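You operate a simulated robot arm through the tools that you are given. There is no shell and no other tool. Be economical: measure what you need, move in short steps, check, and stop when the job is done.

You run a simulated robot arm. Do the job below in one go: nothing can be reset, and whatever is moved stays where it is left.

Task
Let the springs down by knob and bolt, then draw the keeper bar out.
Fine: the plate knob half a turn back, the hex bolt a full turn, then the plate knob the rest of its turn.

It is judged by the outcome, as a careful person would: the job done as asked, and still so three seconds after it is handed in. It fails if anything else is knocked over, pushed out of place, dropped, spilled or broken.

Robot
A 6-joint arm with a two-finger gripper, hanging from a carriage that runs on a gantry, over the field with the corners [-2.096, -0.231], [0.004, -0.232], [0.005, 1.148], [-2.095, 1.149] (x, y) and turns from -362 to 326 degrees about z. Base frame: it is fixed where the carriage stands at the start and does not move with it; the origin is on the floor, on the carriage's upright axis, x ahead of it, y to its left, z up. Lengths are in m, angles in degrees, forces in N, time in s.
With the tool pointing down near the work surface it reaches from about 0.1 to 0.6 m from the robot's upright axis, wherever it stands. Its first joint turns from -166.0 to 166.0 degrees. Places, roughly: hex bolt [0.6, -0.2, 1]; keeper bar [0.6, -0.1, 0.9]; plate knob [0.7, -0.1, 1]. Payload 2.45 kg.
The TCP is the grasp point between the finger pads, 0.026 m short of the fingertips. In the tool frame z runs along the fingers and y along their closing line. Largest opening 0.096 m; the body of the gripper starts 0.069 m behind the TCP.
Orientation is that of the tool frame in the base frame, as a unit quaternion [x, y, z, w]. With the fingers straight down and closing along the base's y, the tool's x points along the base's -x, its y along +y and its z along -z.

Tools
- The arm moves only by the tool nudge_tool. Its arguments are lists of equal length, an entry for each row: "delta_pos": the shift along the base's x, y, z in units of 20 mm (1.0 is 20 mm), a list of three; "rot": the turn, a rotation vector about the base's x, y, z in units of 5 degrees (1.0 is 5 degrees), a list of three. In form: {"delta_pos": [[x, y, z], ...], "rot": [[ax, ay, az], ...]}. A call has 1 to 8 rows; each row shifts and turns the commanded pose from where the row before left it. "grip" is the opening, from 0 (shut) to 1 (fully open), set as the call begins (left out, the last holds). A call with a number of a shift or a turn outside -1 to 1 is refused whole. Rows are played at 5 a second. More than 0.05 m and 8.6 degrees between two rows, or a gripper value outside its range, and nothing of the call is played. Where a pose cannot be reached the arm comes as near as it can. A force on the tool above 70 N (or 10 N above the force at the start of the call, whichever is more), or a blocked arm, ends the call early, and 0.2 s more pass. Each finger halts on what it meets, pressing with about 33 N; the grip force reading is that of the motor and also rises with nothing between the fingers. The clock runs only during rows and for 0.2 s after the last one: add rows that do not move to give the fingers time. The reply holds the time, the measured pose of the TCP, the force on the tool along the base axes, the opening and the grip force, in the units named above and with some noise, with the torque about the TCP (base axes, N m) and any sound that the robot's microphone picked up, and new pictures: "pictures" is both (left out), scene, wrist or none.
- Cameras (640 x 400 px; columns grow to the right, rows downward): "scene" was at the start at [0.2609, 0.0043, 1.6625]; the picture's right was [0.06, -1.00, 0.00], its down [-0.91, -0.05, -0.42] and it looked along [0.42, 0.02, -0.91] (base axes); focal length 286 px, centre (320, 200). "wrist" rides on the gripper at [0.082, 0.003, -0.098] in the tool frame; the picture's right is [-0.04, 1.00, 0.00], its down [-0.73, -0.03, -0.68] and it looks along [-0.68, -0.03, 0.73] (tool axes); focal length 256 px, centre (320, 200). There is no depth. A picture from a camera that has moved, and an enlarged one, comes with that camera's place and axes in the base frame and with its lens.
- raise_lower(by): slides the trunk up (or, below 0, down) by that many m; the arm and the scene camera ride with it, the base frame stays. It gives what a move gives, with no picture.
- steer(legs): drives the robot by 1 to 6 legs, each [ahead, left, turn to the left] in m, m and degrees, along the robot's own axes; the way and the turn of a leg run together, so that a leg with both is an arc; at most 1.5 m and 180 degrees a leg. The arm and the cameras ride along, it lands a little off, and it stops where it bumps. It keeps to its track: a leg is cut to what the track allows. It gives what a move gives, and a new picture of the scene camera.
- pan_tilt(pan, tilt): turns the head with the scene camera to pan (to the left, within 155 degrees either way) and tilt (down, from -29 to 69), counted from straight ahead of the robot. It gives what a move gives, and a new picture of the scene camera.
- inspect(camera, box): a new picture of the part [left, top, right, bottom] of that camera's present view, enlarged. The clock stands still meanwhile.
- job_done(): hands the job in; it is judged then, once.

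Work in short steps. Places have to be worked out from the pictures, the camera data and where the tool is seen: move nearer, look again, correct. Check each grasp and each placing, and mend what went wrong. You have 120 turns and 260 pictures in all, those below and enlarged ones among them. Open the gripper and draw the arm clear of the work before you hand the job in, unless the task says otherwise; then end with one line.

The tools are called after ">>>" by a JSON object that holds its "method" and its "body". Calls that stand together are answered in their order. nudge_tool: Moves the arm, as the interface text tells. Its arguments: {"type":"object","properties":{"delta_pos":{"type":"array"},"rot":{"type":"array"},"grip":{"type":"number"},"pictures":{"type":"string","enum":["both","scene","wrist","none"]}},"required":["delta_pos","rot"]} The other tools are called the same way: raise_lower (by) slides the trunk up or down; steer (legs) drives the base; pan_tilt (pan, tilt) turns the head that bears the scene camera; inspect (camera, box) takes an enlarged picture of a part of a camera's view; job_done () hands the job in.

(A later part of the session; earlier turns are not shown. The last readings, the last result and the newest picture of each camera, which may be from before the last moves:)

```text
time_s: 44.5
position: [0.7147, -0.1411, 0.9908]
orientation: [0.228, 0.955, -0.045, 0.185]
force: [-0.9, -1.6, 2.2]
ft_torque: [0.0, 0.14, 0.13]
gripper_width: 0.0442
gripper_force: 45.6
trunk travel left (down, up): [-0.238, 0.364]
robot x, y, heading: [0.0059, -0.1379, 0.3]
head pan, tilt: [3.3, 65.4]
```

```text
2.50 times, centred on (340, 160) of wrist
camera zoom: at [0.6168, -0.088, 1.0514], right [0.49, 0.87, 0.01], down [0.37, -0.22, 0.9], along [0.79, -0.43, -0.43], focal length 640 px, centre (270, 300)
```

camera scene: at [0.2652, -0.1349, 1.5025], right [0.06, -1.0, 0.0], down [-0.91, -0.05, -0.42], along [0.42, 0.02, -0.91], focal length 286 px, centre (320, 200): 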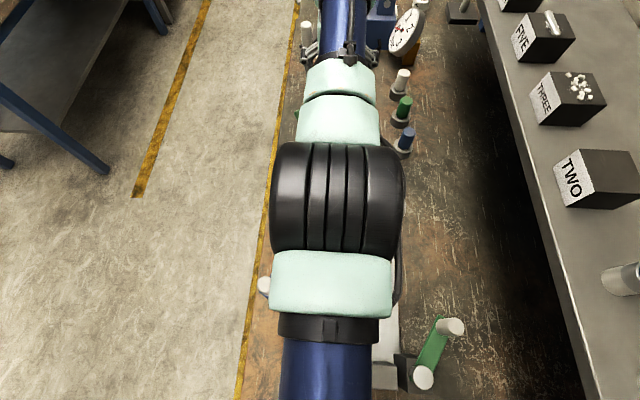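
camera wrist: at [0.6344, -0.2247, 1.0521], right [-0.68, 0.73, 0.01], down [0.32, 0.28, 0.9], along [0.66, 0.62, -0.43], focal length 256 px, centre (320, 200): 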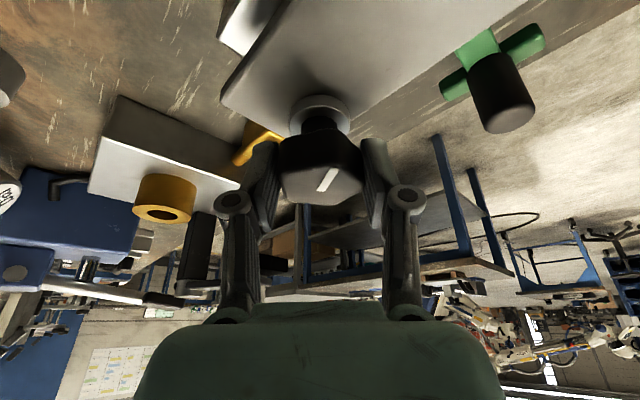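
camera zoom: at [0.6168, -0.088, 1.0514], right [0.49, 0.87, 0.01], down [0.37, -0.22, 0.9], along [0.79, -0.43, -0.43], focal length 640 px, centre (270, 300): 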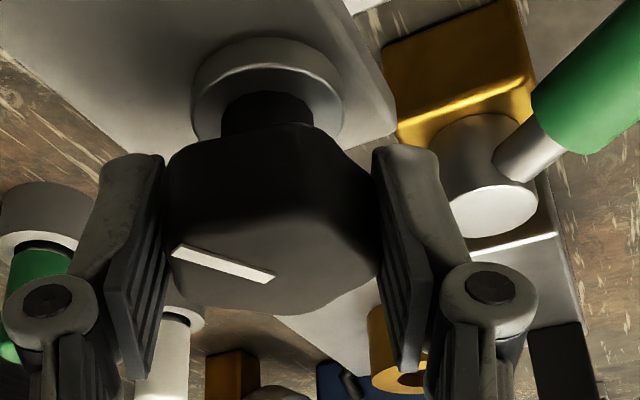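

Fingers seat flush at θ=-26.9°, so the knob is at 117.1°; I turn another 63° to reach the half turn.

>>> {"method": "nudge_tool", "body": {"delta_pos": [[-0.021, -0.017, 0.02], [-0.019, -0.019, 0.02], [-0.017, -0.02, 0.02], [-0.015, -0.022, 0.02], [-0.013, -0.024, 0.02], [-0.011, -0.025, 0.02], [-0.009, -0.025, 0.02], [-0.006, -0.026, 0.02]], "rot": [[0, 0, 1], [0, 0, 1], [0, 0, 1], [0, 0, 1], [0, 0, 1], [0, 0, 1], [0, 0, 1], [0, 0, 1]], "pictures": "none"}}

>>> {"method": "nudge_tool", "body": {"delta_pos": [[-0.004, -0.026, 0.02], [-0.002, -0.026, 0.02], [0.001, -0.026, 0.02], [0.003, -0.026, 0.02], [0.003, -0.016, 0.01], [0, 0, 0]], "rot": [[0, 0, 1], [0, 0, 1], [0, 0, 1], [0, 0, 1], [0, 0, 0.6], [0, 0, 0]], "pictures": "wrist"}}

```text
time_s: 46.3
position: [0.7117, -0.1454, 0.994]
orientation: [-0.112, 0.975, 0.02, 0.188]
force: [12.9, -2.0, -22.9]
ft_torque: [-0.16, 0.41, -0.12]
gripper_width: 0.0438
gripper_force: 44.9
trunk travel left (down, up): [-0.238, 0.364]
robot x, y, heading: [0.0036, -0.1391, 0.1]
head pan, tilt: [3.3, 65.4]
```

```text
time_s: 47.7
position: [0.7125, -0.1481, 0.9954]
orientation: [-0.305, 0.933, 0.058, 0.18]
force: [19.6, -2.8, -31.3]
ft_torque: [-0.24, -0.13, 0.05]
gripper_width: 0.0436
gripper_force: 44.8
trunk travel left (down, up): [-0.238, 0.364]
robot x, y, heading: [0.0024, -0.1419, 0.1]
head pan, tilt: [3.3, 65.4]
camera wrist: at [0.6207, -0.2118, 1.0567], right [-0.56, 0.83, 0.01], down [0.36, 0.23, 0.9], along [0.75, 0.51, -0.43], focal length 256 px, centre (320, 200)
```

wrist: 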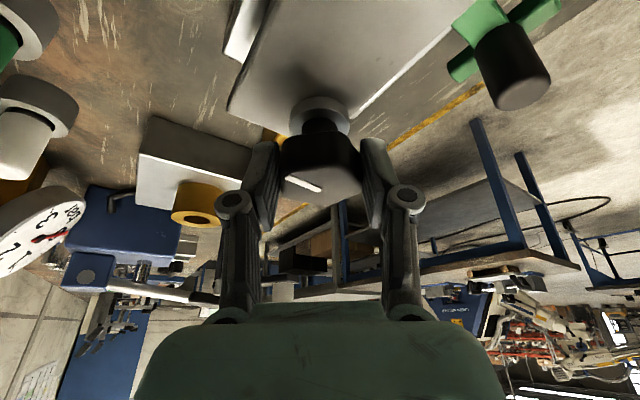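

θ=36°, so the knob is at about half a turn (I over-lifted a little, not a problem). I release, lift and verify the mark.

>>> {"method": "nudge_tool", "body": {"delta_pos": [[0, 0, 0], [0, 0, 0], [0, 0, 1], [0, 0, 1], [0, 0, 0], [0, 0, 0], [0, 0, 0], [0, 0, 0]], "rot": [[0, 0, 0], [0, 0, 0], [0, 0, 0], [0, 0, 0], [0, 0, -1], [0, 0, -1], [0, 0, -1], [0, 0, -1]], "grip": 0.72, "pictures": "none"}}

>>> {"method": "nudge_tool", "body": {"delta_pos": [[0, 0, 0], [0, 0, 0], [0, 0, 0], [0, 0, 0]], "rot": [[0, 0, -1], [0, 0, -1], [0, 0, -1], [0, 0, -0.2]], "pictures": "none"}}

>>> {"method": "inspect", "body": {"camera": "wrist", "box": [220, 60, 460, 220]}}

```text
time_s: 49.5
position: [0.7121, -0.1471, 1.0367]
orientation: [-0.136, 0.972, 0.027, 0.188]
force: [-0.3, -0.1, -0.1]
ft_torque: [-0.01, 0.0, 0.01]
gripper_width: 0.0693
gripper_force: 0.0
trunk travel left (down, up): [-0.238, 0.364]
robot x, y, heading: [0.0033, -0.1397, 0.1]
head pan, tilt: [3.3, 65.4]
```

```text
time_s: 50.5
position: [0.7127, -0.1465, 1.0376]
orientation: [-0.002, 0.982, 0.0, 0.19]
force: [-0.3, -0.3, 0.0]
ft_torque: [0.04, 0.01, 0.0]
gripper_width: 0.069
gripper_force: 0.1
trunk travel left (down, up): [-0.238, 0.364]
robot x, y, heading: [0.0052, -0.1358, 0.1]
head pan, tilt: [3.3, 65.4]
```

```text
2.50 times, centred on (340, 140) of wrist
camera zoom: at [0.6005, -0.1438, 1.0975], right [0.04, 1.0, 0.01], down [0.43, -0.03, 0.9], along [0.9, -0.03, -0.43], focal length 640 px, centre (270, 350)
```

zoom: 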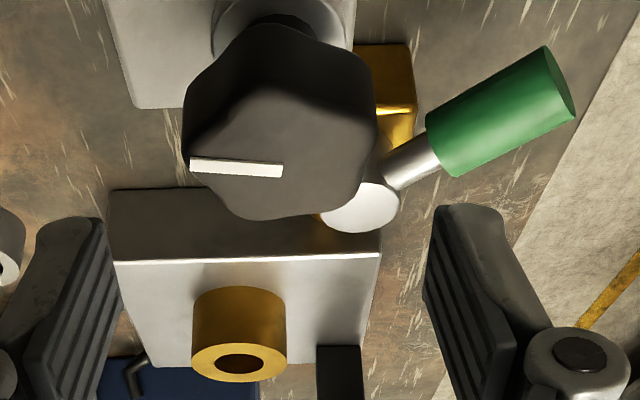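

The mark now points to -y, roughly half a turn. I zoom in harder to measure the residual.

>>> {"method": "inspect", "body": {"camera": "wrist", "box": [280, 90, 370, 150]}}

```text
6.67 times, centred on (325, 120) of wrist
camera zoom: at [0.6005, -0.1438, 1.0975], right [0.04, 1.0, 0.01], down [0.43, -0.03, 0.9], along [0.9, -0.03, -0.43], focal length 1707 px, centre (287, 733)
```

zoom: 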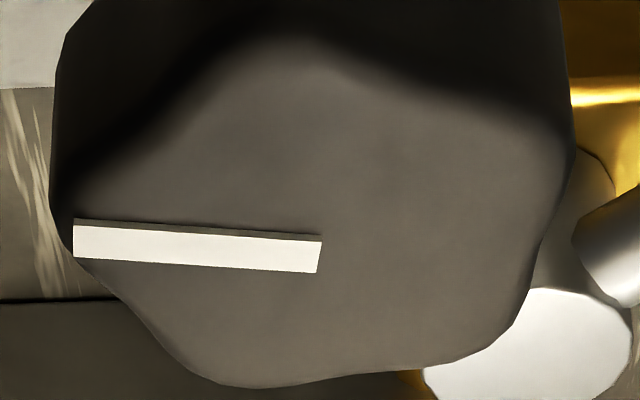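

Geometry says ~173°; 7° more is wanted. I regrip at θ=-8° and turn the rest.

>>> {"method": "nudge_tool", "body": {"delta_pos": [[0, 0, -0.6], [0, 0, -0.6], [0, 0, -0.6], [0, 0, -0.55], [0, 0, 0]], "rot": [[0, 0, -1], [0, 0, -0.6], [0, 0, 0], [0, 0, 0], [0, 0, 0]], "pictures": "none"}}

>>> {"method": "nudge_tool", "body": {"delta_pos": [[0, 0, 0], [0, 0, 0], [0, 0, 0], [0, 0, 0], [0, -0.02, 0], [0, -0.01, 0], [0, 0, 0]], "rot": [[0, 0, 0], [0, 0, 0], [0, 0, 0], [0, 0, 0], [0, 0, 1], [0, 0, 0.8], [0, 0, 0]], "grip": 0, "pictures": "none"}}

>>> {"method": "nudge_tool", "body": {"delta_pos": [[0, 0, 0], [0, 0, 0], [0, 0, 1], [0, 0, 1]], "rot": [[0, 0, 0], [0, 0, 0], [0, 0, 0], [0, 0, 0]], "grip": 0.72, "pictures": "none"}}

>>> {"method": "inspect", "body": {"camera": "wrist", "box": [280, 90, 370, 150]}}

```text
time_s: 51.7
position: [0.7149, -0.1473, 0.9912]
orientation: [0.067, 0.979, -0.013, 0.19]
force: [0.2, 0.5, -0.2]
ft_torque: [0.02, -0.03, -0.04]
gripper_width: 0.0692
gripper_force: 0.0
trunk travel left (down, up): [-0.238, 0.364]
robot x, y, heading: [0.0025, -0.1373, 0.1]
head pan, tilt: [3.3, 65.4]
```

```text
time_s: 53.3
position: [0.7146, -0.1443, 0.9916]
orientation: [-0.011, 0.981, 0.002, 0.191]
force: [-4.1, 15.3, 14.2]
ft_torque: [0.32, 0.45, 0.18]
gripper_width: 0.0445
gripper_force: 44.9
trunk travel left (down, up): [-0.238, 0.364]
robot x, y, heading: [0.003, -0.1366, 0.2]
head pan, tilt: [3.3, 65.4]
```

```text
time_s: 54.3
position: [0.7136, -0.1483, 1.0314]
orientation: [-0.009, 0.982, 0.001, 0.189]
force: [0.0, 0.6, -0.9]
ft_torque: [0.0, 0.0, -0.05]
gripper_width: 0.0692
gripper_force: 0.0
trunk travel left (down, up): [-0.238, 0.364]
robot x, y, heading: [0.0034, -0.1394, -0.4]
head pan, tilt: [3.3, 65.4]
```

```text
6.67 times, centred on (325, 120) of wrist
camera zoom: at [0.6008, -0.1467, 1.0906], right [0.02, 1.0, 0.01], down [0.43, -0.02, 0.9], along [0.9, -0.01, -0.43], focal length 1707 px, centre (287, 733)
```

zoom: 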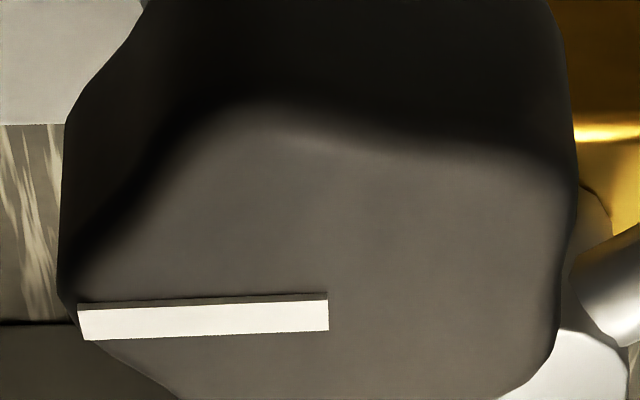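

The knob now stands at ~182°, a clean half turn. Next the bolt: lift to z≈1.09, straighten the tool to vertical and go over (0.586,-0.170).

>>> {"method": "nudge_tool", "body": {"delta_pos": [[0, 0, 1], [0, 0, 1], [0, 0, 1], [-1, 0, 0], [-1, -0.2, 0], [-1, -0.3, 0], [-1, -0.3, 0], [-1, -0.3, 0]], "rot": [[0, 0, -0.2], [0, 0, 0], [0, 0, 0], [0, 1, 0], [0, 1, 0], [0, 1, 0], [0, 1, 0], [0, 0.4, 0]], "pictures": "none"}}

>>> {"method": "nudge_tool", "body": {"delta_pos": [[-1, 0, 0], [-0.4, 0, 0], [0, 0, 0]], "rot": [[0, 0, 0], [0, 0, 0], [0, 0, 0]], "pictures": "wrist"}}

```text
time_s: 56.1
position: [0.6433, -0.1708, 1.084]
orientation: [0.0, 1.0, 0.0, -0.001]
force: [-0.2, -0.6, -0.1]
ft_torque: [0.0, 0.02, -0.01]
gripper_width: 0.0692
gripper_force: 0.1
out of reach, approached as far as the arm can: row 7, 8
trunk travel left (down, up): [-0.238, 0.364]
robot x, y, heading: [0.0042, -0.1384, -0.0]
head pan, tilt: [3.3, 65.4]
```

```text
time_s: 56.9
position: [0.6412, -0.1717, 1.0816]
orientation: [-0.001, 1.0, 0.0, -0.001]
force: [0.5, 0.1, -0.1]
ft_torque: [-0.03, 0.01, 0.03]
gripper_width: 0.0691
gripper_force: 0.0
out of reach, approached as far as the arm can: row 1, 2
trunk travel left (down, up): [-0.238, 0.364]
robot x, y, heading: [0.0009, -0.1375, 0.3]
head pan, tilt: [3.3, 65.4]
camera wrist: at [0.56, -0.1683, 1.1793], right [0.04, 1.0, 0.0], down [0.73, -0.03, 0.68], along [0.68, -0.03, -0.74], focal length 256 px, centre (320, 200)
```

wrist: 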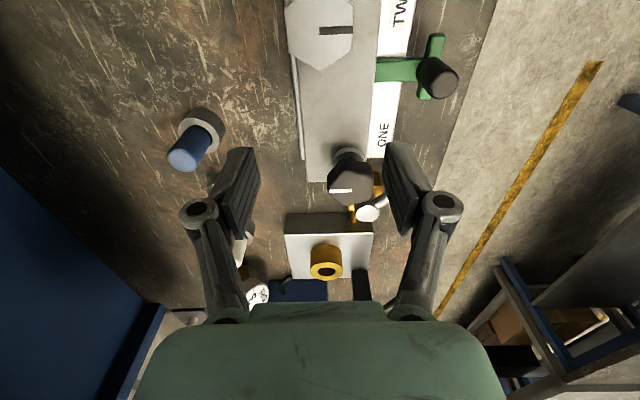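

Moving inward is limited with the trunk this low. I raise the trunk 0.25, then bring the tool back and down.

>>> {"method": "raise_lower", "body": {"by": 0.25}}

>>> {"method": "nudge_tool", "body": {"delta_pos": [[-1, 0, -1], [-1, 0, -1], [-0.7, 0, -1], [0, 0, -1], [0, 0, -1], [0, 0, -1], [0, 0, -1], [0, 0, -1]], "rot": [[0, 0, 0], [0, 0, 0], [0, 0, 0], [0, 0, 0], [0, 0, 0], [0, 0, 0], [0, 0, 0], [0, 0, 0]], "pictures": "none"}}

>>> {"method": "inspect", "body": {"camera": "wrist", "box": [220, 20, 460, 180]}}

```text
time_s: 59.5
position: [0.6417, -0.1716, 1.3308]
orientation: [-0.001, 1.0, 0.0, -0.001]
force: [-0.1, 0.0, 0.1]
ft_torque: [0.02, 0.02, -0.01]
gripper_width: 0.0691
gripper_force: 0.1
trunk travel left (down, up): [-0.488, 0.114]
robot x, y, heading: [0.0059, -0.1399, 0.2]
head pan, tilt: [3.3, 65.4]
```

```text
time_s: 61.3
position: [0.6166, -0.1733, 1.1605]
orientation: [-0.001, 1.0, 0.0, -0.001]
force: [0.6, 0.5, -0.4]
ft_torque: [0.02, 0.03, -0.01]
gripper_width: 0.0691
gripper_force: 0.0
out of reach, approached as far as the arm can: row 1, 2, 3
trunk travel left (down, up): [-0.488, 0.114]
robot x, y, heading: [0.0018, -0.1388, -0.0]
head pan, tilt: [3.3, 65.4]
```

```text
2.50 times, centred on (340, 100) of wrist
camera zoom: at [0.5358, -0.1698, 1.2587], right [0.04, 1.0, 0.0], down [0.73, -0.03, 0.68], along [0.68, -0.03, -0.73], focal length 640 px, centre (270, 450)
```

zoom: 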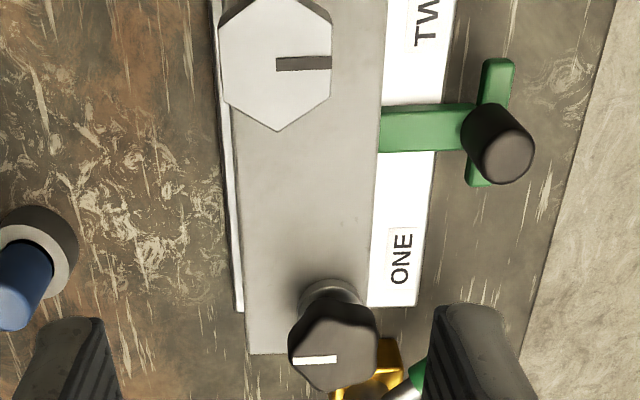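

Tool is at z=1.16 with the bolt ahead-behind at (0.589,-0.1705); flats face ±y. I move over it and down to z≈1.06.

>>> {"method": "nudge_tool", "body": {"delta_pos": [[-1, 0.13, 0], [-0.4, 0, 0], [0, 0, -1], [0, 0, -1], [0, 0, -1], [0, 0, -1], [0, 0, -1], [0, 0, 0]], "rot": [[0, 0, 0], [0, 0, 0], [0, 0, 0], [0, 0, 0], [0, 0, 0], [0, 0, 0], [0, 0, 0], [0, 0, 0]], "pictures": "wrist"}}

>>> {"method": "inspect", "body": {"camera": "wrist", "box": [220, 60, 460, 220]}}

```text
time_s: 63.1
position: [0.5896, -0.1695, 1.0604]
orientation: [-0.001, 1.0, -0.001, -0.001]
force: [0.4, 0.1, -0.3]
ft_torque: [0.0, -0.03, 0.0]
gripper_width: 0.069
gripper_force: 0.0
trunk travel left (down, up): [-0.488, 0.114]
robot x, y, heading: [0.002, -0.1421, 0.2]
head pan, tilt: [3.3, 65.4]
camera wrist: at [0.5083, -0.1668, 1.1591], right [0.04, 1.0, 0.0], down [0.73, -0.03, 0.68], along [0.68, -0.03, -0.74], focal length 256 px, centre (320, 200)
```

wrist: 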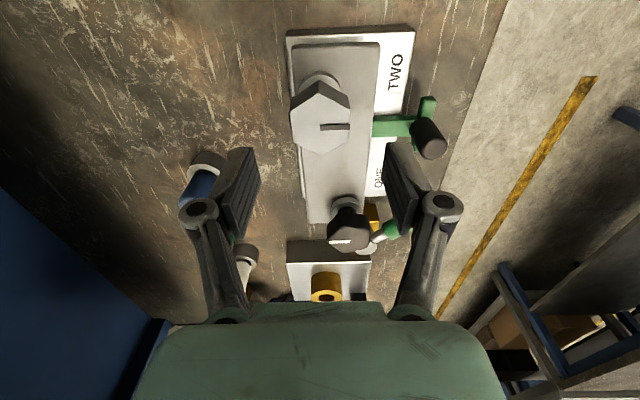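

```text
2.50 times, centred on (340, 140) of wrist
camera zoom: at [0.5083, -0.1668, 1.1591], right [0.04, 1.0, 0.0], down [0.73, -0.03, 0.68], along [0.68, -0.03, -0.74], focal length 640 px, centre (270, 350)
```

zoom: 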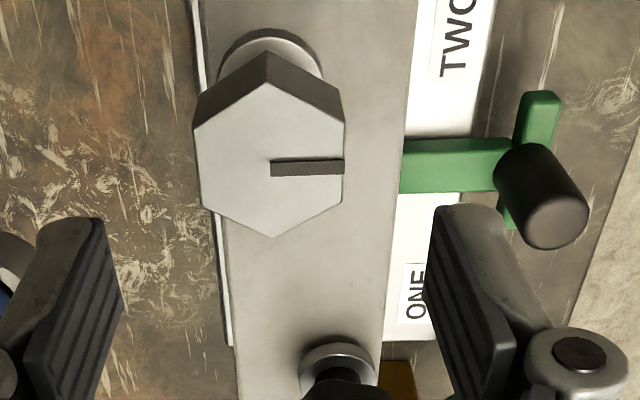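

Bolt top refines to about (0.592,-0.170,0.988). I pre-wind the tool by -180° above the bolt so that a whole turn can be made in one bite, if the wrist allows.

>>> {"method": "nudge_tool", "body": {"delta_pos": [[0.1, 0, 0], [0, 0, 0], [0, 0, 0], [0, 0, 0], [0, 0, 0], [0, 0, 0], [0, 0, 0], [0, 0, 0]], "rot": [[0, 0, -1], [0, 0, -1], [0, 0, -1], [0, 0, -1], [0, 0, -1], [0, 0, -1], [0, 0, -1], [0, 0, -1]], "pictures": "none"}}

>>> {"method": "nudge_tool", "body": {"delta_pos": [[0, 0, 0], [0, 0, 0], [0, 0, 0], [0, 0, 0], [0, 0, 0], [0, 0, 0], [0, 0, 0], [0, 0, 0]], "rot": [[0, 0, -1], [0, 0, -1], [0, 0, -1], [0, 0, -1], [0, 0, -1], [0, 0, -1], [0, 0, -1], [0, 0, -1]], "pictures": "none"}}

>>> {"method": "nudge_tool", "body": {"delta_pos": [[0, 0, 0], [0, 0, 0], [0, 0, 0], [0, 0, 0], [0, 0, 0], [0, 0, 0], [0, 0, 0], [0, 0, 0]], "rot": [[0, 0, -1], [0, 0, -1], [0, 0, -1], [0, 0, -1], [0, 0, -1], [0, 0, -1], [0, 0, -1], [0, 0, -1]], "pictures": "none"}}

>>> {"method": "nudge_tool", "body": {"delta_pos": [[0, 0, 0], [0, 0, 0], [0, 0, 0], [0, 0, 0], [0, 0, 0], [0, 0, 0], [0, 0, 0], [0, 0, 0]], "rot": [[0, 0, -1], [0, 0, -1], [0, 0, -1], [0, 0, -1], [0, 0, -1], [0, 0, -1], [0, 0, -1], [0, 0, -1]], "pictures": "wrist"}}

```text
time_s: 64.9
position: [0.5922, -0.1691, 1.0619]
orientation: [0.342, 0.94, 0.0, 0.0]
force: [0.3, 0.6, 0.8]
ft_torque: [-0.02, 0.02, 0.0]
gripper_width: 0.069
gripper_force: 0.0
trunk travel left (down, up): [-0.488, 0.114]
robot x, y, heading: [0.0033, -0.1407, 0.1]
head pan, tilt: [3.3, 65.4]
```

```text
time_s: 66.7
position: [0.5917, -0.1709, 1.0616]
orientation: [0.643, 0.766, 0.0, 0.0]
force: [-1.6, 0.4, 0.9]
ft_torque: [0.02, 0.01, 0.02]
gripper_width: 0.0693
gripper_force: 0.1
trunk travel left (down, up): [-0.488, 0.114]
robot x, y, heading: [0.006, -0.1404, -0.0]
head pan, tilt: [3.3, 65.4]
```

```text
time_s: 68.5
position: [0.5916, -0.1699, 1.0604]
orientation: [0.866, 0.5, 0.001, 0.0]
force: [-0.4, 0.5, -0.1]
ft_torque: [-0.03, -0.01, 0.0]
gripper_width: 0.0693
gripper_force: 0.1
trunk travel left (down, up): [-0.488, 0.114]
robot x, y, heading: [0.0045, -0.1388, -0.0]
head pan, tilt: [3.3, 65.4]
```

```text
time_s: 70.3
position: [0.5907, -0.1712, 1.0605]
orientation: [0.985, 0.174, 0.001, 0.0]
force: [0.2, 0.4, 0.0]
ft_torque: [-0.01, 0.0, 0.0]
gripper_width: 0.069
gripper_force: 0.0
trunk travel left (down, up): [-0.488, 0.114]
robot x, y, heading: [0.004, -0.1389, -0.1]
head pan, tilt: [3.3, 65.4]
camera wrist: at [0.6688, -0.1452, 1.1592], right [0.3, -0.95, 0.0], down [-0.7, -0.22, 0.68], along [-0.65, -0.21, -0.73], focal length 256 px, centre (320, 200)
```

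wrist: 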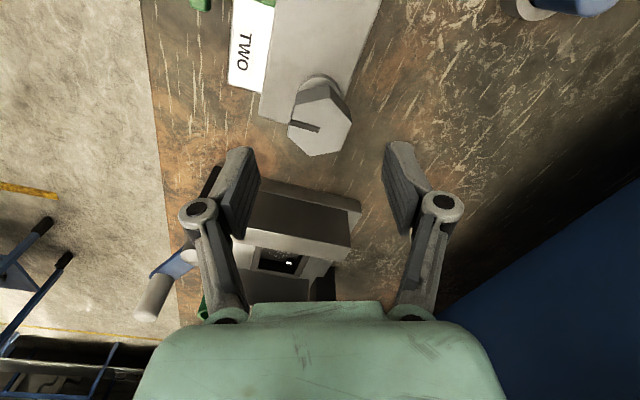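

No wrist limit met. I complete to -180°, descend to z≈0.998 and close on the flats.

>>> {"method": "nudge_tool", "body": {"delta_pos": [[0, 0, 0], [0, 0, 0], [0, 0, 0], [0, 0, 0], [0, 0, -1], [0, 0, -1], [0, 0, -1], [0, 0, -0.15]], "rot": [[0, 0, -1], [0, 0, -1], [0, 0, -1], [0, 0, -1], [0, 0, 0], [0, 0, 0], [0, 0, 0], [0, 0, 0]], "pictures": "none"}}

>>> {"method": "nudge_tool", "body": {"delta_pos": [[0, 0, 0], [0, 0, 0], [0, 0, 0], [0, 0, 0]], "rot": [[0, 0, 0], [0, 0, 0], [0, 0, 0], [0, 0, 0]], "grip": 0, "pictures": "wrist"}}

```text
time_s: 72.1
position: [0.5871, -0.1831, 1.0002]
orientation: [1.0, 0.028, 0.0, -0.002]
force: [-0.1, 0.3, -0.2]
ft_torque: [0.01, 0.02, -0.04]
gripper_width: 0.0691
gripper_force: 0.2
out of reach, approached as far as the arm can: row 4, 7
trunk travel left (down, up): [-0.488, 0.114]
robot x, y, heading: [0.0067, -0.1391, 0.1]
head pan, tilt: [3.3, 65.4]
```

```text
time_s: 73.1
position: [0.5867, -0.1707, 1.0]
orientation: [1.0, 0.028, 0.001, -0.009]
force: [-8.6, 46.2, 20.1]
ft_torque: [0.92, 1.04, 0.25]
gripper_width: 0.0398
gripper_force: 45.3
trunk travel left (down, up): [-0.488, 0.114]
robot x, y, heading: [0.0043, -0.1372, -0.3]
head pan, tilt: [3.3, 65.4]
camera wrist: at [0.6683, -0.1708, 1.0985], right [0.02, -1.0, -0.02], down [-0.73, -0.03, 0.68], along [-0.68, 0.0, -0.74], focal length 256 px, centre (320, 200)
```

wrist: 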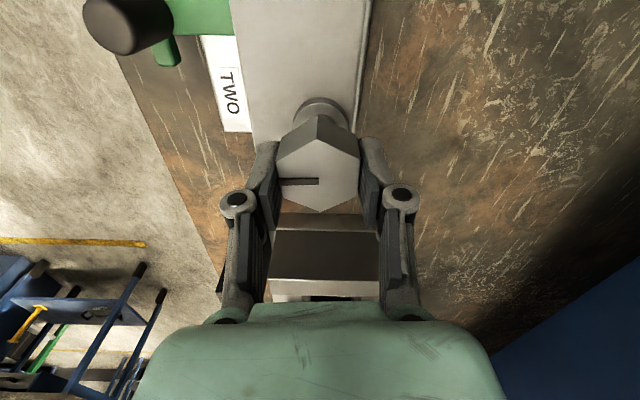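

The wrist limit is near -177° and displaced the command by 12 mm in y; the fingers closed on the bolt but load sideways (46 N). I shift the command back to the bolt axis, then check force.

>>> {"method": "nudge_tool", "body": {"delta_pos": [[0.1, 0.3, 0], [0.1, 0.3, 0], [0, 0, 0]], "rot": [[0, 0, 0], [0, 0, 0], [0, 0, 0]], "pictures": "none"}}

```text
time_s: 73.9
position: [0.5865, -0.1712, 1.0008]
orientation: [0.999, 0.032, 0.001, -0.007]
force: [-1.9, 20.4, -5.8]
ft_torque: [0.83, 0.23, 0.0]
gripper_width: 0.0396
gripper_force: 44.9
out of reach, approached as far as the arm can: row 2
trunk travel left (down, up): [-0.488, 0.114]
robot x, y, heading: [0.003, -0.1391, -0.2]
head pan, tilt: [3.3, 65.4]
```

Load is down to 20 N. I begin turning counter-clockwise, easing y a bit more in the first rows.

>>> {"method": "nudge_tool", "body": {"delta_pos": [[0.1, 0.15, 0], [0.1, 0.1, 0], [0, 0, 0], [0, 0, 0]], "rot": [[0, 0, 1], [0, 0, 1], [0, 0, 1], [0, 0, 1]], "pictures": "wrist"}}

```text
time_s: 74.9
position: [0.5858, -0.1702, 1.0048]
orientation: [0.98, 0.201, 0.0, -0.001]
force: [14.0, -10.0, -32.4]
ft_torque: [-0.11, -0.33, -0.02]
gripper_width: 0.0397
gripper_force: 45.1
out of reach, approached as far as the arm can: row 4
trunk travel left (down, up): [-0.488, 0.114]
robot x, y, heading: [0.0055, -0.1388, 0.1]
head pan, tilt: [3.3, 65.4]
camera wrist: at [0.6623, -0.1421, 1.1026], right [0.36, -0.93, 0.0], down [-0.69, -0.26, 0.68], along [-0.63, -0.24, -0.74], focal length 256 px, centre (320, 200)
```

wrist: 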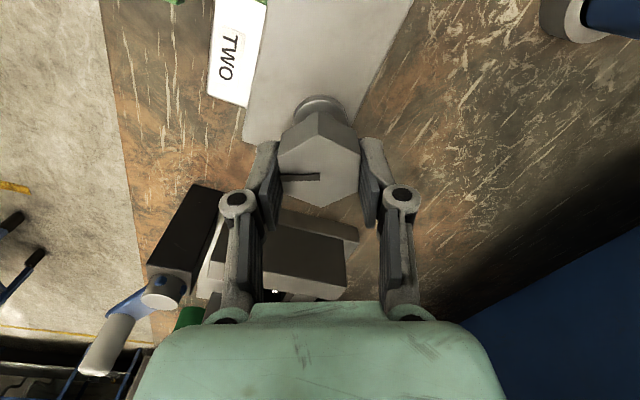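

The bolt turns (about 20° so far), but the arm is at its reach edge with this trunk height. I release, lift, and lower the trunk 0.1 to get slack.

>>> {"method": "nudge_tool", "body": {"delta_pos": [[0, 0, 0], [0, 0, 0], [0, 0, 1], [0, 0, 1], [0, 0, 1], [0, 0, 1], [0, 0, 1], [0, 0, 1]], "rot": [[0, 0, 0], [0, 0, 0], [0, 0, 0], [0, 0, 0], [0, 0, 0], [0, 0, 0], [0, 0, 0], [0, 0, 0]], "grip": 0.72, "pictures": "none"}}

>>> {"method": "raise_lower", "body": {"by": -0.08}}

>>> {"method": "nudge_tool", "body": {"delta_pos": [[0, 0, 0]], "rot": [[0, 0, 0]], "pictures": "none"}}

>>> {"method": "inspect", "body": {"camera": "wrist", "box": [220, 60, 460, 220]}}

```text
time_s: 76.7
position: [0.5852, -0.1681, 1.1237]
orientation: [0.98, 0.201, -0.001, -0.002]
force: [0.2, 0.6, 0.1]
ft_torque: [0.02, -0.03, -0.03]
gripper_width: 0.0692
gripper_force: 0.0
trunk travel left (down, up): [-0.488, 0.114]
robot x, y, heading: [0.0084, -0.1388, 0.2]
head pan, tilt: [3.3, 65.4]
```

```text
time_s: 77.9
position: [0.5844, -0.1674, 1.0424]
orientation: [0.98, 0.2, 0.001, -0.002]
force: [-0.2, -0.2, 0.4]
ft_torque: [0.0, -0.01, 0.0]
gripper_width: 0.069
gripper_force: 0.1
trunk travel left (down, up): [-0.408, 0.194]
robot x, y, heading: [0.0019, -0.1386, 0.2]
head pan, tilt: [3.3, 65.4]
```

```text
time_s: 78.3
position: [0.5847, -0.1677, 1.0427]
orientation: [0.98, 0.2, 0.0, -0.002]
force: [0.0, 0.3, 0.2]
ft_torque: [0.01, 0.01, 0.01]
gripper_width: 0.0692
gripper_force: 0.1
trunk travel left (down, up): [-0.408, 0.194]
robot x, y, heading: [0.003, -0.1392, 0.1]
head pan, tilt: [3.3, 65.4]
```

```text
2.50 times, centred on (340, 140) of wrist
camera zoom: at [0.6612, -0.1391, 1.1411], right [0.36, -0.93, 0.0], down [-0.69, -0.27, 0.68], along [-0.63, -0.24, -0.74], focal length 640 px, centre (270, 350)
```

zoom: 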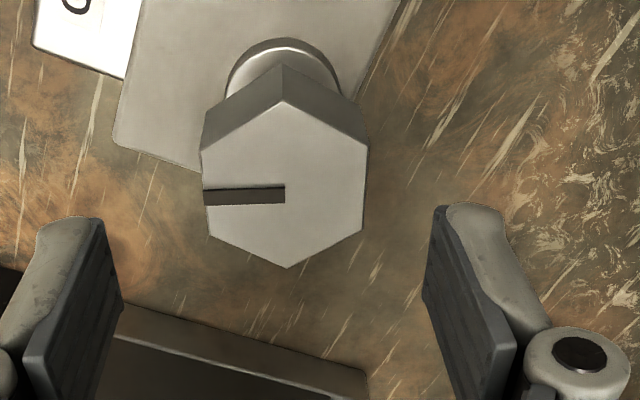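

Hex is in line with the tool at 23°, axis at about (0.589,-0.1707). I centre, descend to z≈0.999 and grip.

>>> {"method": "nudge_tool", "body": {"delta_pos": [[0.22, -0.15, 0], [0, 0, -1], [0, 0, -1], [0, 0, -0.15], [0, 0, 0]], "rot": [[0, 0, 0], [0, 0, 0], [0, 0, 0], [0, 0, 0], [0, 0, 0]], "pictures": "none"}}

>>> {"method": "nudge_tool", "body": {"delta_pos": [[0, 0, 0], [0, 0, 0], [0, 0, 0], [0, 0, 0]], "rot": [[0, 0, 0], [0, 0, 0], [0, 0, 0], [0, 0, 0]], "grip": 0, "pictures": "none"}}

```text
time_s: 79.5
position: [0.5899, -0.1708, 0.9994]
orientation: [0.98, 0.201, 0.001, -0.002]
force: [0.1, -0.1, -0.3]
ft_torque: [0.02, 0.02, -0.01]
gripper_width: 0.0692
gripper_force: 0.1
trunk travel left (down, up): [-0.408, 0.194]
robot x, y, heading: [0.003, -0.14, 0.0]
head pan, tilt: [3.3, 65.4]
```

```text
time_s: 80.5
position: [0.5891, -0.1706, 0.999]
orientation: [0.98, 0.201, 0.0, -0.002]
force: [-3.2, 3.9, 4.6]
ft_torque: [-0.08, 0.44, 0.09]
gripper_width: 0.0397
gripper_force: 44.8
trunk travel left (down, up): [-0.408, 0.194]
robot x, y, heading: [0.0054, -0.1406, -0.1]
head pan, tilt: [3.3, 65.4]
```

Well centred and gripped. Turning 80° counter-clockwise with a slight rise, then checking.

>>> {"method": "nudge_tool", "body": {"delta_pos": [[0, 0, 0.005], [0, 0, 0.005], [0, 0, 0.005], [0, 0, 0.005], [0, 0, 0.005], [0, 0, 0.005], [0, 0, 0.005], [0, 0, 0.005]], "rot": [[0, 0, 1], [0, 0, 1], [0, 0, 1], [0, 0, 1], [0, 0, 1], [0, 0, 1], [0, 0, 1], [0, 0, 1]], "pictures": "none"}}

>>> {"method": "nudge_tool", "body": {"delta_pos": [[0, 0, 0.005], [0, 0, 0.005], [0, 0, 0.005], [0, 0, 0.005], [0, 0, 0.005], [0, 0, 0.005], [0, 0, 0.005], [0, 0, 0.005]], "rot": [[0, 0, 1], [0, 0, 1], [0, 0, 1], [0, 0, 1], [0, 0, 1], [0, 0, 1], [0, 0, 1], [0, 0, 1]], "pictures": "wrist"}}

```text
time_s: 82.3
position: [0.5896, -0.1699, 1.0022]
orientation: [0.851, 0.525, 0.0, -0.002]
force: [2.6, 4.0, -3.8]
ft_torque: [-0.26, 0.3, -0.06]
gripper_width: 0.0396
gripper_force: 45.0
trunk travel left (down, up): [-0.408, 0.194]
robot x, y, heading: [0.0032, -0.1368, -0.0]
head pan, tilt: [3.3, 65.4]
```

```text
time_s: 84.1
position: [0.5888, -0.1699, 1.0014]
orientation: [0.62, 0.784, 0.0, -0.004]
force: [-4.2, 6.1, 9.6]
ft_torque: [0.06, 0.23, -0.11]
gripper_width: 0.04
gripper_force: 45.0
trunk travel left (down, up): [-0.408, 0.194]
robot x, y, heading: [-0.0001, -0.1452, 0.0]
head pan, tilt: [3.3, 65.4]
camera wrist: at [0.5742, -0.0897, 1.1], right [0.98, 0.19, 0.0], down [0.14, -0.72, 0.68], along [0.13, -0.66, -0.74], focal length 256 px, centre (320, 200)
```

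wrist: 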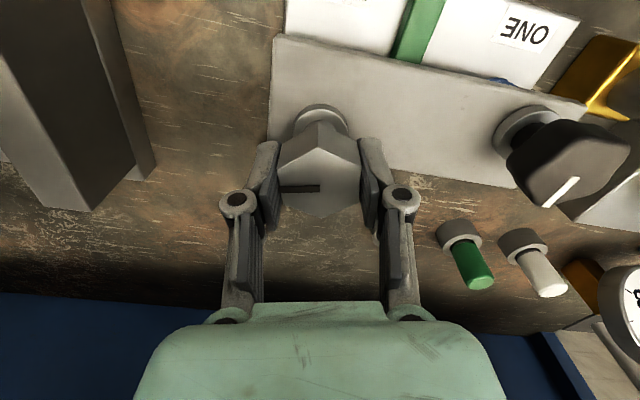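

Turning cleanly with tiny forces (bolt at ~103°). Another 80°, rising a bit faster.

>>> {"method": "nudge_tool", "body": {"delta_pos": [[0, 0, 0.01], [0, 0, 0.01], [0, 0, 0.01], [0, 0, 0.01], [0, 0, 0.01], [0, 0, 0.01], [0, 0, 0.01], [0, 0, 0.01]], "rot": [[0, 0, 1], [0, 0, 1], [0, 0, 1], [0, 0, 1], [0, 0, 1], [0, 0, 1], [0, 0, 1], [0, 0, 1]], "pictures": "none"}}

>>> {"method": "nudge_tool", "body": {"delta_pos": [[0, 0, 0.01], [0, 0, 0.01], [0, 0, 0.01], [0, 0, 0.01], [0, 0, 0.01], [0, 0, 0.01], [0, 0, 0.01], [0, 0, 0.01]], "rot": [[0, 0, 1], [0, 0, 1], [0, 0, 1], [0, 0, 1], [0, 0, 1], [0, 0, 1], [0, 0, 1], [0, 0, 1]], "pictures": "wrist"}}

```text
time_s: 85.9
position: [0.5887, -0.1682, 1.0029]
orientation: [0.314, 0.949, 0.0, -0.002]
force: [-5.8, 6.2, 13.5]
ft_torque: [0.19, 0.56, -0.16]
gripper_width: 0.0396
gripper_force: 45.1
trunk travel left (down, up): [-0.408, 0.194]
robot x, y, heading: [0.0076, -0.1392, 0.3]
head pan, tilt: [3.3, 65.4]
```

```text
time_s: 87.7
position: [0.5886, -0.1695, 1.0049]
orientation: [-0.029, 1.0, -0.002, -0.002]
force: [-4.9, 4.1, 12.3]
ft_torque: [0.22, 1.12, -0.15]
gripper_width: 0.0396
gripper_force: 45.3
trunk travel left (down, up): [-0.408, 0.194]
robot x, y, heading: [0.0039, -0.1404, 0.3]
head pan, tilt: [3.3, 65.4]
camera wrist: at [0.5077, -0.1709, 1.1032], right [-0.02, 1.0, 0.0], down [0.74, 0.02, 0.68], along [0.68, 0.01, -0.74], focal length 256 px, centre (320, 200)
```

wrist: 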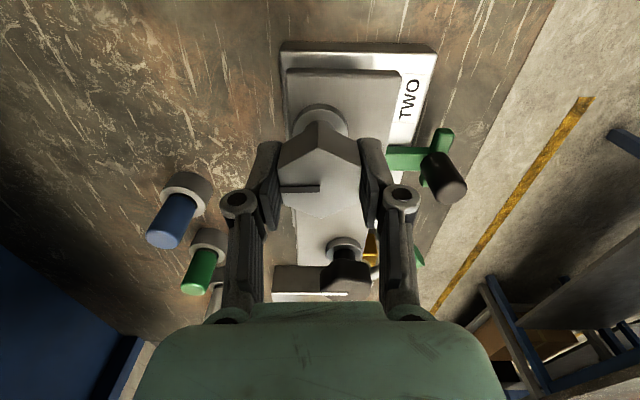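

Bolt at ~183°. Next 120°, still following upward.

>>> {"method": "nudge_tool", "body": {"delta_pos": [[0, 0, 0.012], [0, 0, 0.012], [0, 0, 0.012], [0, 0, 0.012], [0, 0, 0.012], [0, 0, 0.012], [0, 0, 0.012], [0, 0, 0.012]], "rot": [[0, 0, 1], [0, 0, 1], [0, 0, 1], [0, 0, 1], [0, 0, 1], [0, 0, 1], [0, 0, 1], [0, 0, 1]], "pictures": "none"}}

>>> {"method": "nudge_tool", "body": {"delta_pos": [[0, 0, 0.012], [0, 0, 0.012], [0, 0, 0.012], [0, 0, 0.012], [0, 0, 0.012], [0, 0, 0.012], [0, 0, 0.012], [0, 0, 0.012]], "rot": [[0, 0, 1], [0, 0, 1], [0, 0, 1], [0, 0, 1], [0, 0, 1], [0, 0, 1], [0, 0, 1], [0, 0, 1]], "pictures": "none"}}

>>> {"method": "nudge_tool", "body": {"delta_pos": [[0, 0, 0.012], [0, 0, 0.012], [0, 0, 0.012], [0, 0, 0.012], [0, 0, 0.012], [0, 0, 0.012], [0, 0, 0.012], [0, 0, 0.012]], "rot": [[0, 0, 1], [0, 0, 1], [0, 0, 1], [0, 0, 1], [0, 0, 1], [0, 0, 1], [0, 0, 1], [0, 0, 1]], "pictures": "wrist"}}

```text
time_s: 89.5
position: [0.5883, -0.1704, 1.0065]
orientation: [-0.369, 0.929, -0.002, -0.001]
force: [-9.5, 3.7, 14.6]
ft_torque: [0.33, 0.03, -0.18]
gripper_width: 0.0395
gripper_force: 45.0
trunk travel left (down, up): [-0.408, 0.194]
robot x, y, heading: [0.006, -0.1392, 0.4]
head pan, tilt: [3.3, 65.4]
```

```text
time_s: 91.3
position: [0.5895, -0.1701, 1.0073]
orientation: [-0.664, 0.747, -0.002, 0.001]
force: [-13.6, 5.3, 28.1]
ft_torque: [0.5, 0.29, -0.19]
gripper_width: 0.0396
gripper_force: 44.9
trunk travel left (down, up): [-0.408, 0.194]
robot x, y, heading: [0.0045, -0.1377, 0.2]
head pan, tilt: [3.3, 65.4]
```

```text
time_s: 93.1
position: [0.5891, -0.1704, 1.01]
orientation: [0.88, -0.475, 0.002, -0.002]
force: [-6.4, 5.6, 17.7]
ft_torque: [-0.35, -0.23, -0.15]
gripper_width: 0.0395
gripper_force: 44.6
trunk travel left (down, up): [-0.408, 0.194]
robot x, y, heading: [0.007, -0.1439, -0.0]
head pan, tilt: [3.3, 65.4]
camera wrist: at [0.631, -0.2401, 1.1076], right [-0.86, -0.52, 0.0], down [-0.38, 0.63, 0.68], along [-0.35, 0.58, -0.73], focal length 256 px, centre (320, 200)
```

wrist: 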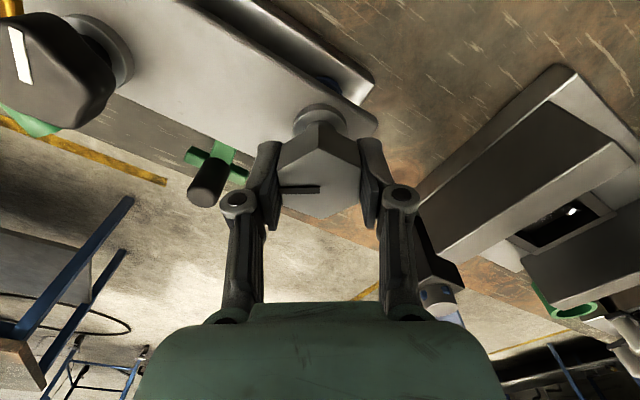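

Bolt at ~303°. 57° remain; I do 40° then the rest, watching for the wrist limit.

>>> {"method": "nudge_tool", "body": {"delta_pos": [[0, 0, 0.02], [0, 0, 0.015], [0, 0, 0.015], [0, 0, 0.015], [0, 0, 0.015], [0, 0, 0.015], [0, 0, 0.015], [0, 0, 0.015]], "rot": [[0, 0, 1], [0, 0, 1], [0, 0, 1], [0, 0, 1], [0, 0, 1], [0, 0, 1], [0, 0, 1], [0, 0, 1]], "pictures": "none"}}

>>> {"method": "nudge_tool", "body": {"delta_pos": [[0, 0, 0.015], [0, 0, 0.015]], "rot": [[0, 0, 1], [0, 0, 1]], "pictures": "none"}}

```text
time_s: 94.9
position: [0.5899, -0.1702, 1.0116]
orientation: [0.989, -0.145, 0.001, -0.003]
force: [8.2, 4.2, -10.8]
ft_torque: [0.36, 0.88, -0.14]
gripper_width: 0.0394
gripper_force: 44.9
trunk travel left (down, up): [-0.408, 0.194]
robot x, y, heading: [0.0027, -0.1402, 0.2]
head pan, tilt: [3.3, 65.4]
```

```text
time_s: 95.5
position: [0.5896, -0.1698, 1.0135]
orientation: [0.996, -0.087, 0.001, 0.003]
force: [7.1, -20.1, -14.7]
ft_torque: [-0.29, 0.18, -0.12]
gripper_width: 0.0394
gripper_force: 45.2
out of reach, approached as far as the arm can: row 2
trunk travel left (down, up): [-0.408, 0.194]
robot x, y, heading: [0.0028, -0.1429, -0.2]
head pan, tilt: [3.3, 65.4]
```

Wrist limit at 170° (bolt ~350°). I release, lift 30 mm, swing back 60° for a final short bite.

>>> {"method": "nudge_tool", "body": {"delta_pos": [[0, 0, 0], [0, 0, 0], [0, 0, 0.8], [0, 0, 0.8], [0, 0, 0], [0, 0, 0], [0, 0, 0], [0, 0, 0]], "rot": [[0, 0, 0], [0, 0, 0], [0, 0, 0], [0, 0, 0], [0, 0, -1], [0, 0, -1], [0, 0, -1], [0, 0, -1]], "grip": 0.72, "pictures": "none"}}

>>> {"method": "nudge_tool", "body": {"delta_pos": [[0, 0, 0], [0, 0, 0], [0, 0, 0], [0, 0, 0], [0, 0, 0], [0, 0, 0], [0, 0, 0], [0, 0, 0]], "rot": [[0, 0, -1], [0, 0, -1], [0, 0, -1], [0, 0, -1], [0, 0, -1], [0, 0, -1], [0, 0, -1], [0, 0, -1]], "pictures": "none"}}

>>> {"method": "inspect", "body": {"camera": "wrist", "box": [220, 60, 460, 220]}}

```text
time_s: 97.3
position: [0.5894, -0.1627, 1.0446]
orientation: [0.966, -0.259, 0.001, 0.0]
force: [0.3, 0.1, 0.3]
ft_torque: [0.0, -0.01, 0.02]
gripper_width: 0.0692
gripper_force: 0.0
trunk travel left (down, up): [-0.408, 0.194]
robot x, y, heading: [0.0035, -0.1394, -0.1]
head pan, tilt: [3.3, 65.4]
```

```text
time_s: 99.1
position: [0.5885, -0.162, 1.0444]
orientation: [0.819, -0.573, 0.001, 0.001]
force: [0.4, 0.9, 0.1]
ft_torque: [0.01, 0.02, -0.01]
gripper_width: 0.0691
gripper_force: 0.0
trunk travel left (down, up): [-0.408, 0.194]
robot x, y, heading: [0.0061, -0.1376, 0.1]
head pan, tilt: [3.3, 65.4]
```

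```text
2.50 times, centred on (340, 140) of wrist
camera zoom: at [0.6143, -0.2402, 1.1416], right [-0.95, -0.31, 0.0], down [-0.23, 0.7, 0.68], along [-0.21, 0.65, -0.74], focal length 640 px, centre (270, 350)
```

zoom: 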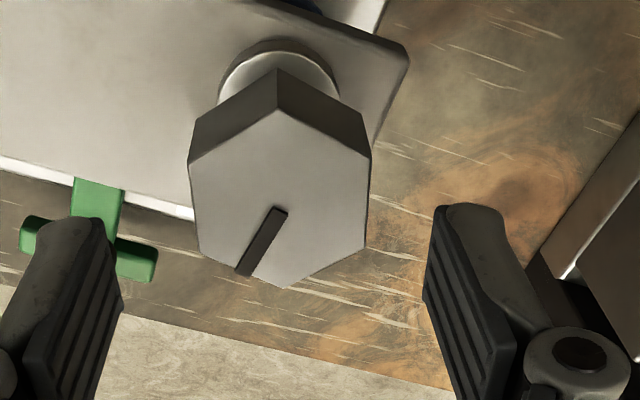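

Hex is aligned with the fingers at 110°. I recentre y by -8.5 mm, descend, close, and turn the last 10°.

>>> {"method": "nudge_tool", "body": {"delta_pos": [[0.03, -0.43, 0], [0, 0, -0.85], [0, 0, -0.85], [0, 0, 0]], "rot": [[0, 0, 0], [0, 0, 0], [0, 0, 0], [0, 0, 0]], "pictures": "none"}}

>>> {"method": "nudge_tool", "body": {"delta_pos": [[0, 0, 0], [0, 0, 0], [0, 0, 0], [0, 0, 0], [0, 0, 0.01], [0, 0, 0.01], [0, 0, 0]], "rot": [[0, 0, 0], [0, 0, 0], [0, 0, 0], [0, 0, 0], [0, 0, 1], [0, 0, 1], [0, 0, 0]], "grip": 0, "pictures": "wrist"}}

```text
time_s: 100.1
position: [0.5898, -0.1727, 1.0107]
orientation: [0.82, -0.572, 0.002, 0.0]
force: [0.1, -0.1, 0.4]
ft_torque: [0.02, 0.01, 0.0]
gripper_width: 0.0692
gripper_force: 0.0
trunk travel left (down, up): [-0.408, 0.194]
robot x, y, heading: [0.0024, -0.1399, 0.3]
head pan, tilt: [3.3, 65.4]
```

```text
time_s: 101.7
position: [0.5914, -0.1732, 1.0111]
orientation: [0.867, -0.498, 0.002, 0.0]
force: [7.4, -4.0, -9.7]
ft_torque: [0.64, 0.2, -0.07]
gripper_width: 0.0388
gripper_force: 45.1
trunk travel left (down, up): [-0.408, 0.194]
robot x, y, heading: [0.008, -0.1477, 0.2]
head pan, tilt: [3.3, 65.4]
camera wrist: at [0.6288, -0.2445, 1.1089], right [-0.88, -0.47, 0.0], down [-0.35, 0.65, 0.68], along [-0.32, 0.6, -0.74], focal length 256 px, centre (320, 200)
```

wrist: 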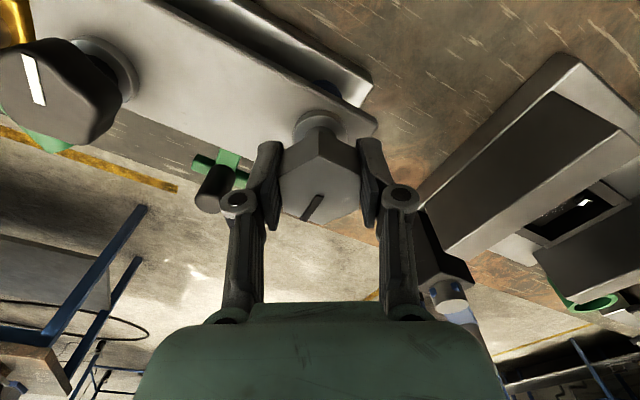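

θ=120°, i.e. one full turn. I release, lift and swing back to 0° to verify the slot.

>>> {"method": "nudge_tool", "body": {"delta_pos": [[0, 0, 0], [0, 0, 0], [0, 0, 1], [0, 0, 1], [0, 0, 0.5], [0, 0, 0], [0, 0, 0], [0, 0, 0]], "rot": [[0, 0, 0], [0, 0, 0], [0, 0, 0], [0, 0, 0], [0, 0, -1], [0, 0, -1], [0, 0, -1], [0, 0, -1]], "grip": 0.72, "pictures": "none"}}

>>> {"method": "nudge_tool", "body": {"delta_pos": [[0, 0, 0], [0, 0, 0], [0, 0, 0], [0, 0, 0], [0, 0, 0], [0, 0, 0], [0, 0, 0], [0, 0, 0]], "rot": [[0, 0, -1], [0, 0, -1], [0, 0, -1], [0, 0, -1], [0, 0, -1], [0, 0, -1], [0, 0, -1], [0, 0, -1]], "pictures": "none"}}

>>> {"method": "nudge_tool", "body": {"delta_pos": [[0, 0, 0], [0, 0, 0], [0, 0, 0], [0, 0, 0], [0, 0, 0], [0, 0, 0], [0, 0, 0], [0, 0, 0]], "rot": [[0, 0, -1], [0, 0, -1], [0, 0, -1], [0, 0, -1], [0, 0, -1], [0, 0, -1], [0, 0, -1], [0, 0, -1]], "pictures": "none"}}

>>> {"method": "nudge_tool", "body": {"delta_pos": [[0, 0, 0], [0, 0, 0], [0, 0, 0], [0, 0, 0], [0, 0, 0]], "rot": [[0, 0, -1], [0, 0, -1], [0, 0, -1], [0, 0, -1], [0, 0, 0]], "pictures": "none"}}

>>> {"method": "inspect", "body": {"camera": "wrist", "box": [220, 60, 460, 220]}}

```text
time_s: 103.5
position: [0.5902, -0.1705, 1.0604]
orientation: [0.767, -0.642, 0.001, 0.0]
force: [-0.5, 1.0, -0.9]
ft_torque: [0.03, -0.01, -0.03]
gripper_width: 0.0692
gripper_force: 0.1
trunk travel left (down, up): [-0.408, 0.194]
robot x, y, heading: [0.0001, -0.1387, -0.0]
head pan, tilt: [3.3, 65.4]
```

```text
time_s: 105.3
position: [0.5904, -0.1715, 1.0605]
orientation: [-0.501, 0.865, -0.001, -0.001]
force: [0.6, 0.1, -0.6]
ft_torque: [0.02, 0.02, -0.01]
gripper_width: 0.0692
gripper_force: 0.2
trunk travel left (down, up): [-0.408, 0.194]
robot x, y, heading: [0.0006, -0.1387, -0.0]
head pan, tilt: [3.3, 65.4]
```

```text
time_s: 107.1
position: [0.5908, -0.1709, 1.0605]
orientation: [-0.175, 0.985, -0.001, -0.001]
force: [-0.1, -0.2, -0.6]
ft_torque: [0.01, -0.02, -0.03]
gripper_width: 0.0691
gripper_force: 0.0
trunk travel left (down, up): [-0.408, 0.194]
robot x, y, heading: [0.0049, -0.1376, 0.2]
head pan, tilt: [3.3, 65.4]
```

```text
time_s: 108.3
position: [0.5905, -0.1708, 1.0609]
orientation: [-0.001, 1.0, -0.001, -0.001]
force: [0.3, -0.8, 0.6]
ft_torque: [0.02, 0.01, 0.01]
gripper_width: 0.0688
gripper_force: 0.0
trunk travel left (down, up): [-0.408, 0.194]
robot x, y, heading: [0.0078, -0.1403, 0.1]
head pan, tilt: [3.3, 65.4]
```

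```text
2.50 times, centred on (340, 140) of wrist
camera zoom: at [0.5088, -0.1679, 1.159], right [0.04, 1.0, 0.0], down [0.74, -0.03, 0.68], along [0.68, -0.03, -0.74], focal length 640 px, centre (270, 350)
```

zoom: 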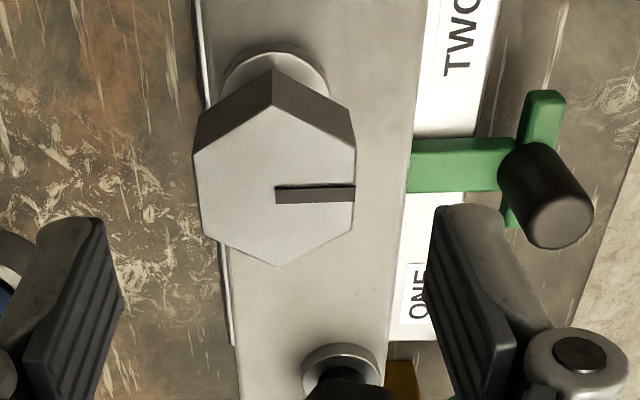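

The bolt is exactly a full turn round. Now back to the knob: lift, lean 22° again and go to x≈0.70, then lower the trunk 0.17.

>>> {"method": "nudge_tool", "body": {"delta_pos": [[0, 0, 1], [0, 0, 1], [0.8, 0, 1], [0.8, 0.2, 1], [0.8, 0.2, 1], [0.8, 0.2, 1], [0.8, 0.2, 1], [0.8, 0.2, 1]], "rot": [[0, 0, 0], [0, -1, 0], [0, -1, 0], [0, -1, 0], [0, -1, 0], [0, -0.4, 0], [0, 0, 0], [0, 0, 0]], "pictures": "none"}}

>>> {"method": "nudge_tool", "body": {"delta_pos": [[0.7, 0.1, 0], [0, 0, 0]], "rot": [[0, 0, 0], [0, 0, 0]], "pictures": "none"}}

>>> {"method": "raise_lower", "body": {"by": -0.17}}

>>> {"method": "inspect", "body": {"camera": "wrist", "box": [220, 0, 460, 160]}}

```text
time_s: 110.1
position: [0.6853, -0.152, 1.2199]
orientation: [-0.001, 0.982, -0.002, 0.189]
force: [-0.8, 1.0, -0.2]
ft_torque: [0.02, -0.03, -0.02]
gripper_width: 0.0692
gripper_force: 0.0
trunk travel left (down, up): [-0.408, 0.194]
robot x, y, heading: [0.005, -0.1422, 0.0]
head pan, tilt: [3.3, 65.4]
```

```text
time_s: 110.7
position: [0.6993, -0.1498, 1.2201]
orientation: [-0.001, 0.982, -0.002, 0.189]
force: [-0.2, 0.1, 0.3]
ft_torque: [0.01, -0.01, 0.02]
gripper_width: 0.0692
gripper_force: 0.1
trunk travel left (down, up): [-0.408, 0.194]
robot x, y, heading: [0.0021, -0.1432, 0.1]
head pan, tilt: [3.3, 65.4]
```

```text
time_s: 112.6
position: [0.699, -0.1506, 1.0508]
orientation: [-0.001, 0.982, -0.001, 0.191]
force: [0.3, 0.0, -0.1]
ft_torque: [-0.01, 0.04, 0.0]
gripper_width: 0.0691
gripper_force: 0.0
trunk travel left (down, up): [-0.238, 0.364]
robot x, y, heading: [0.0022, -0.1405, 0.1]
head pan, tilt: [3.3, 65.4]
```

```text
2.50 times, centred on (340, 80) of wrist
camera zoom: at [0.5867, -0.1474, 1.1108], right [0.03, 1.0, 0.01], down [0.43, -0.03, 0.9], along [0.9, -0.03, -0.43], focal length 640 px, centre (270, 500)
```

zoom: 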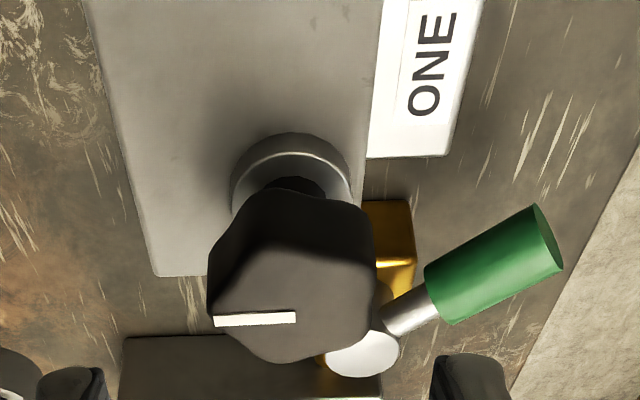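

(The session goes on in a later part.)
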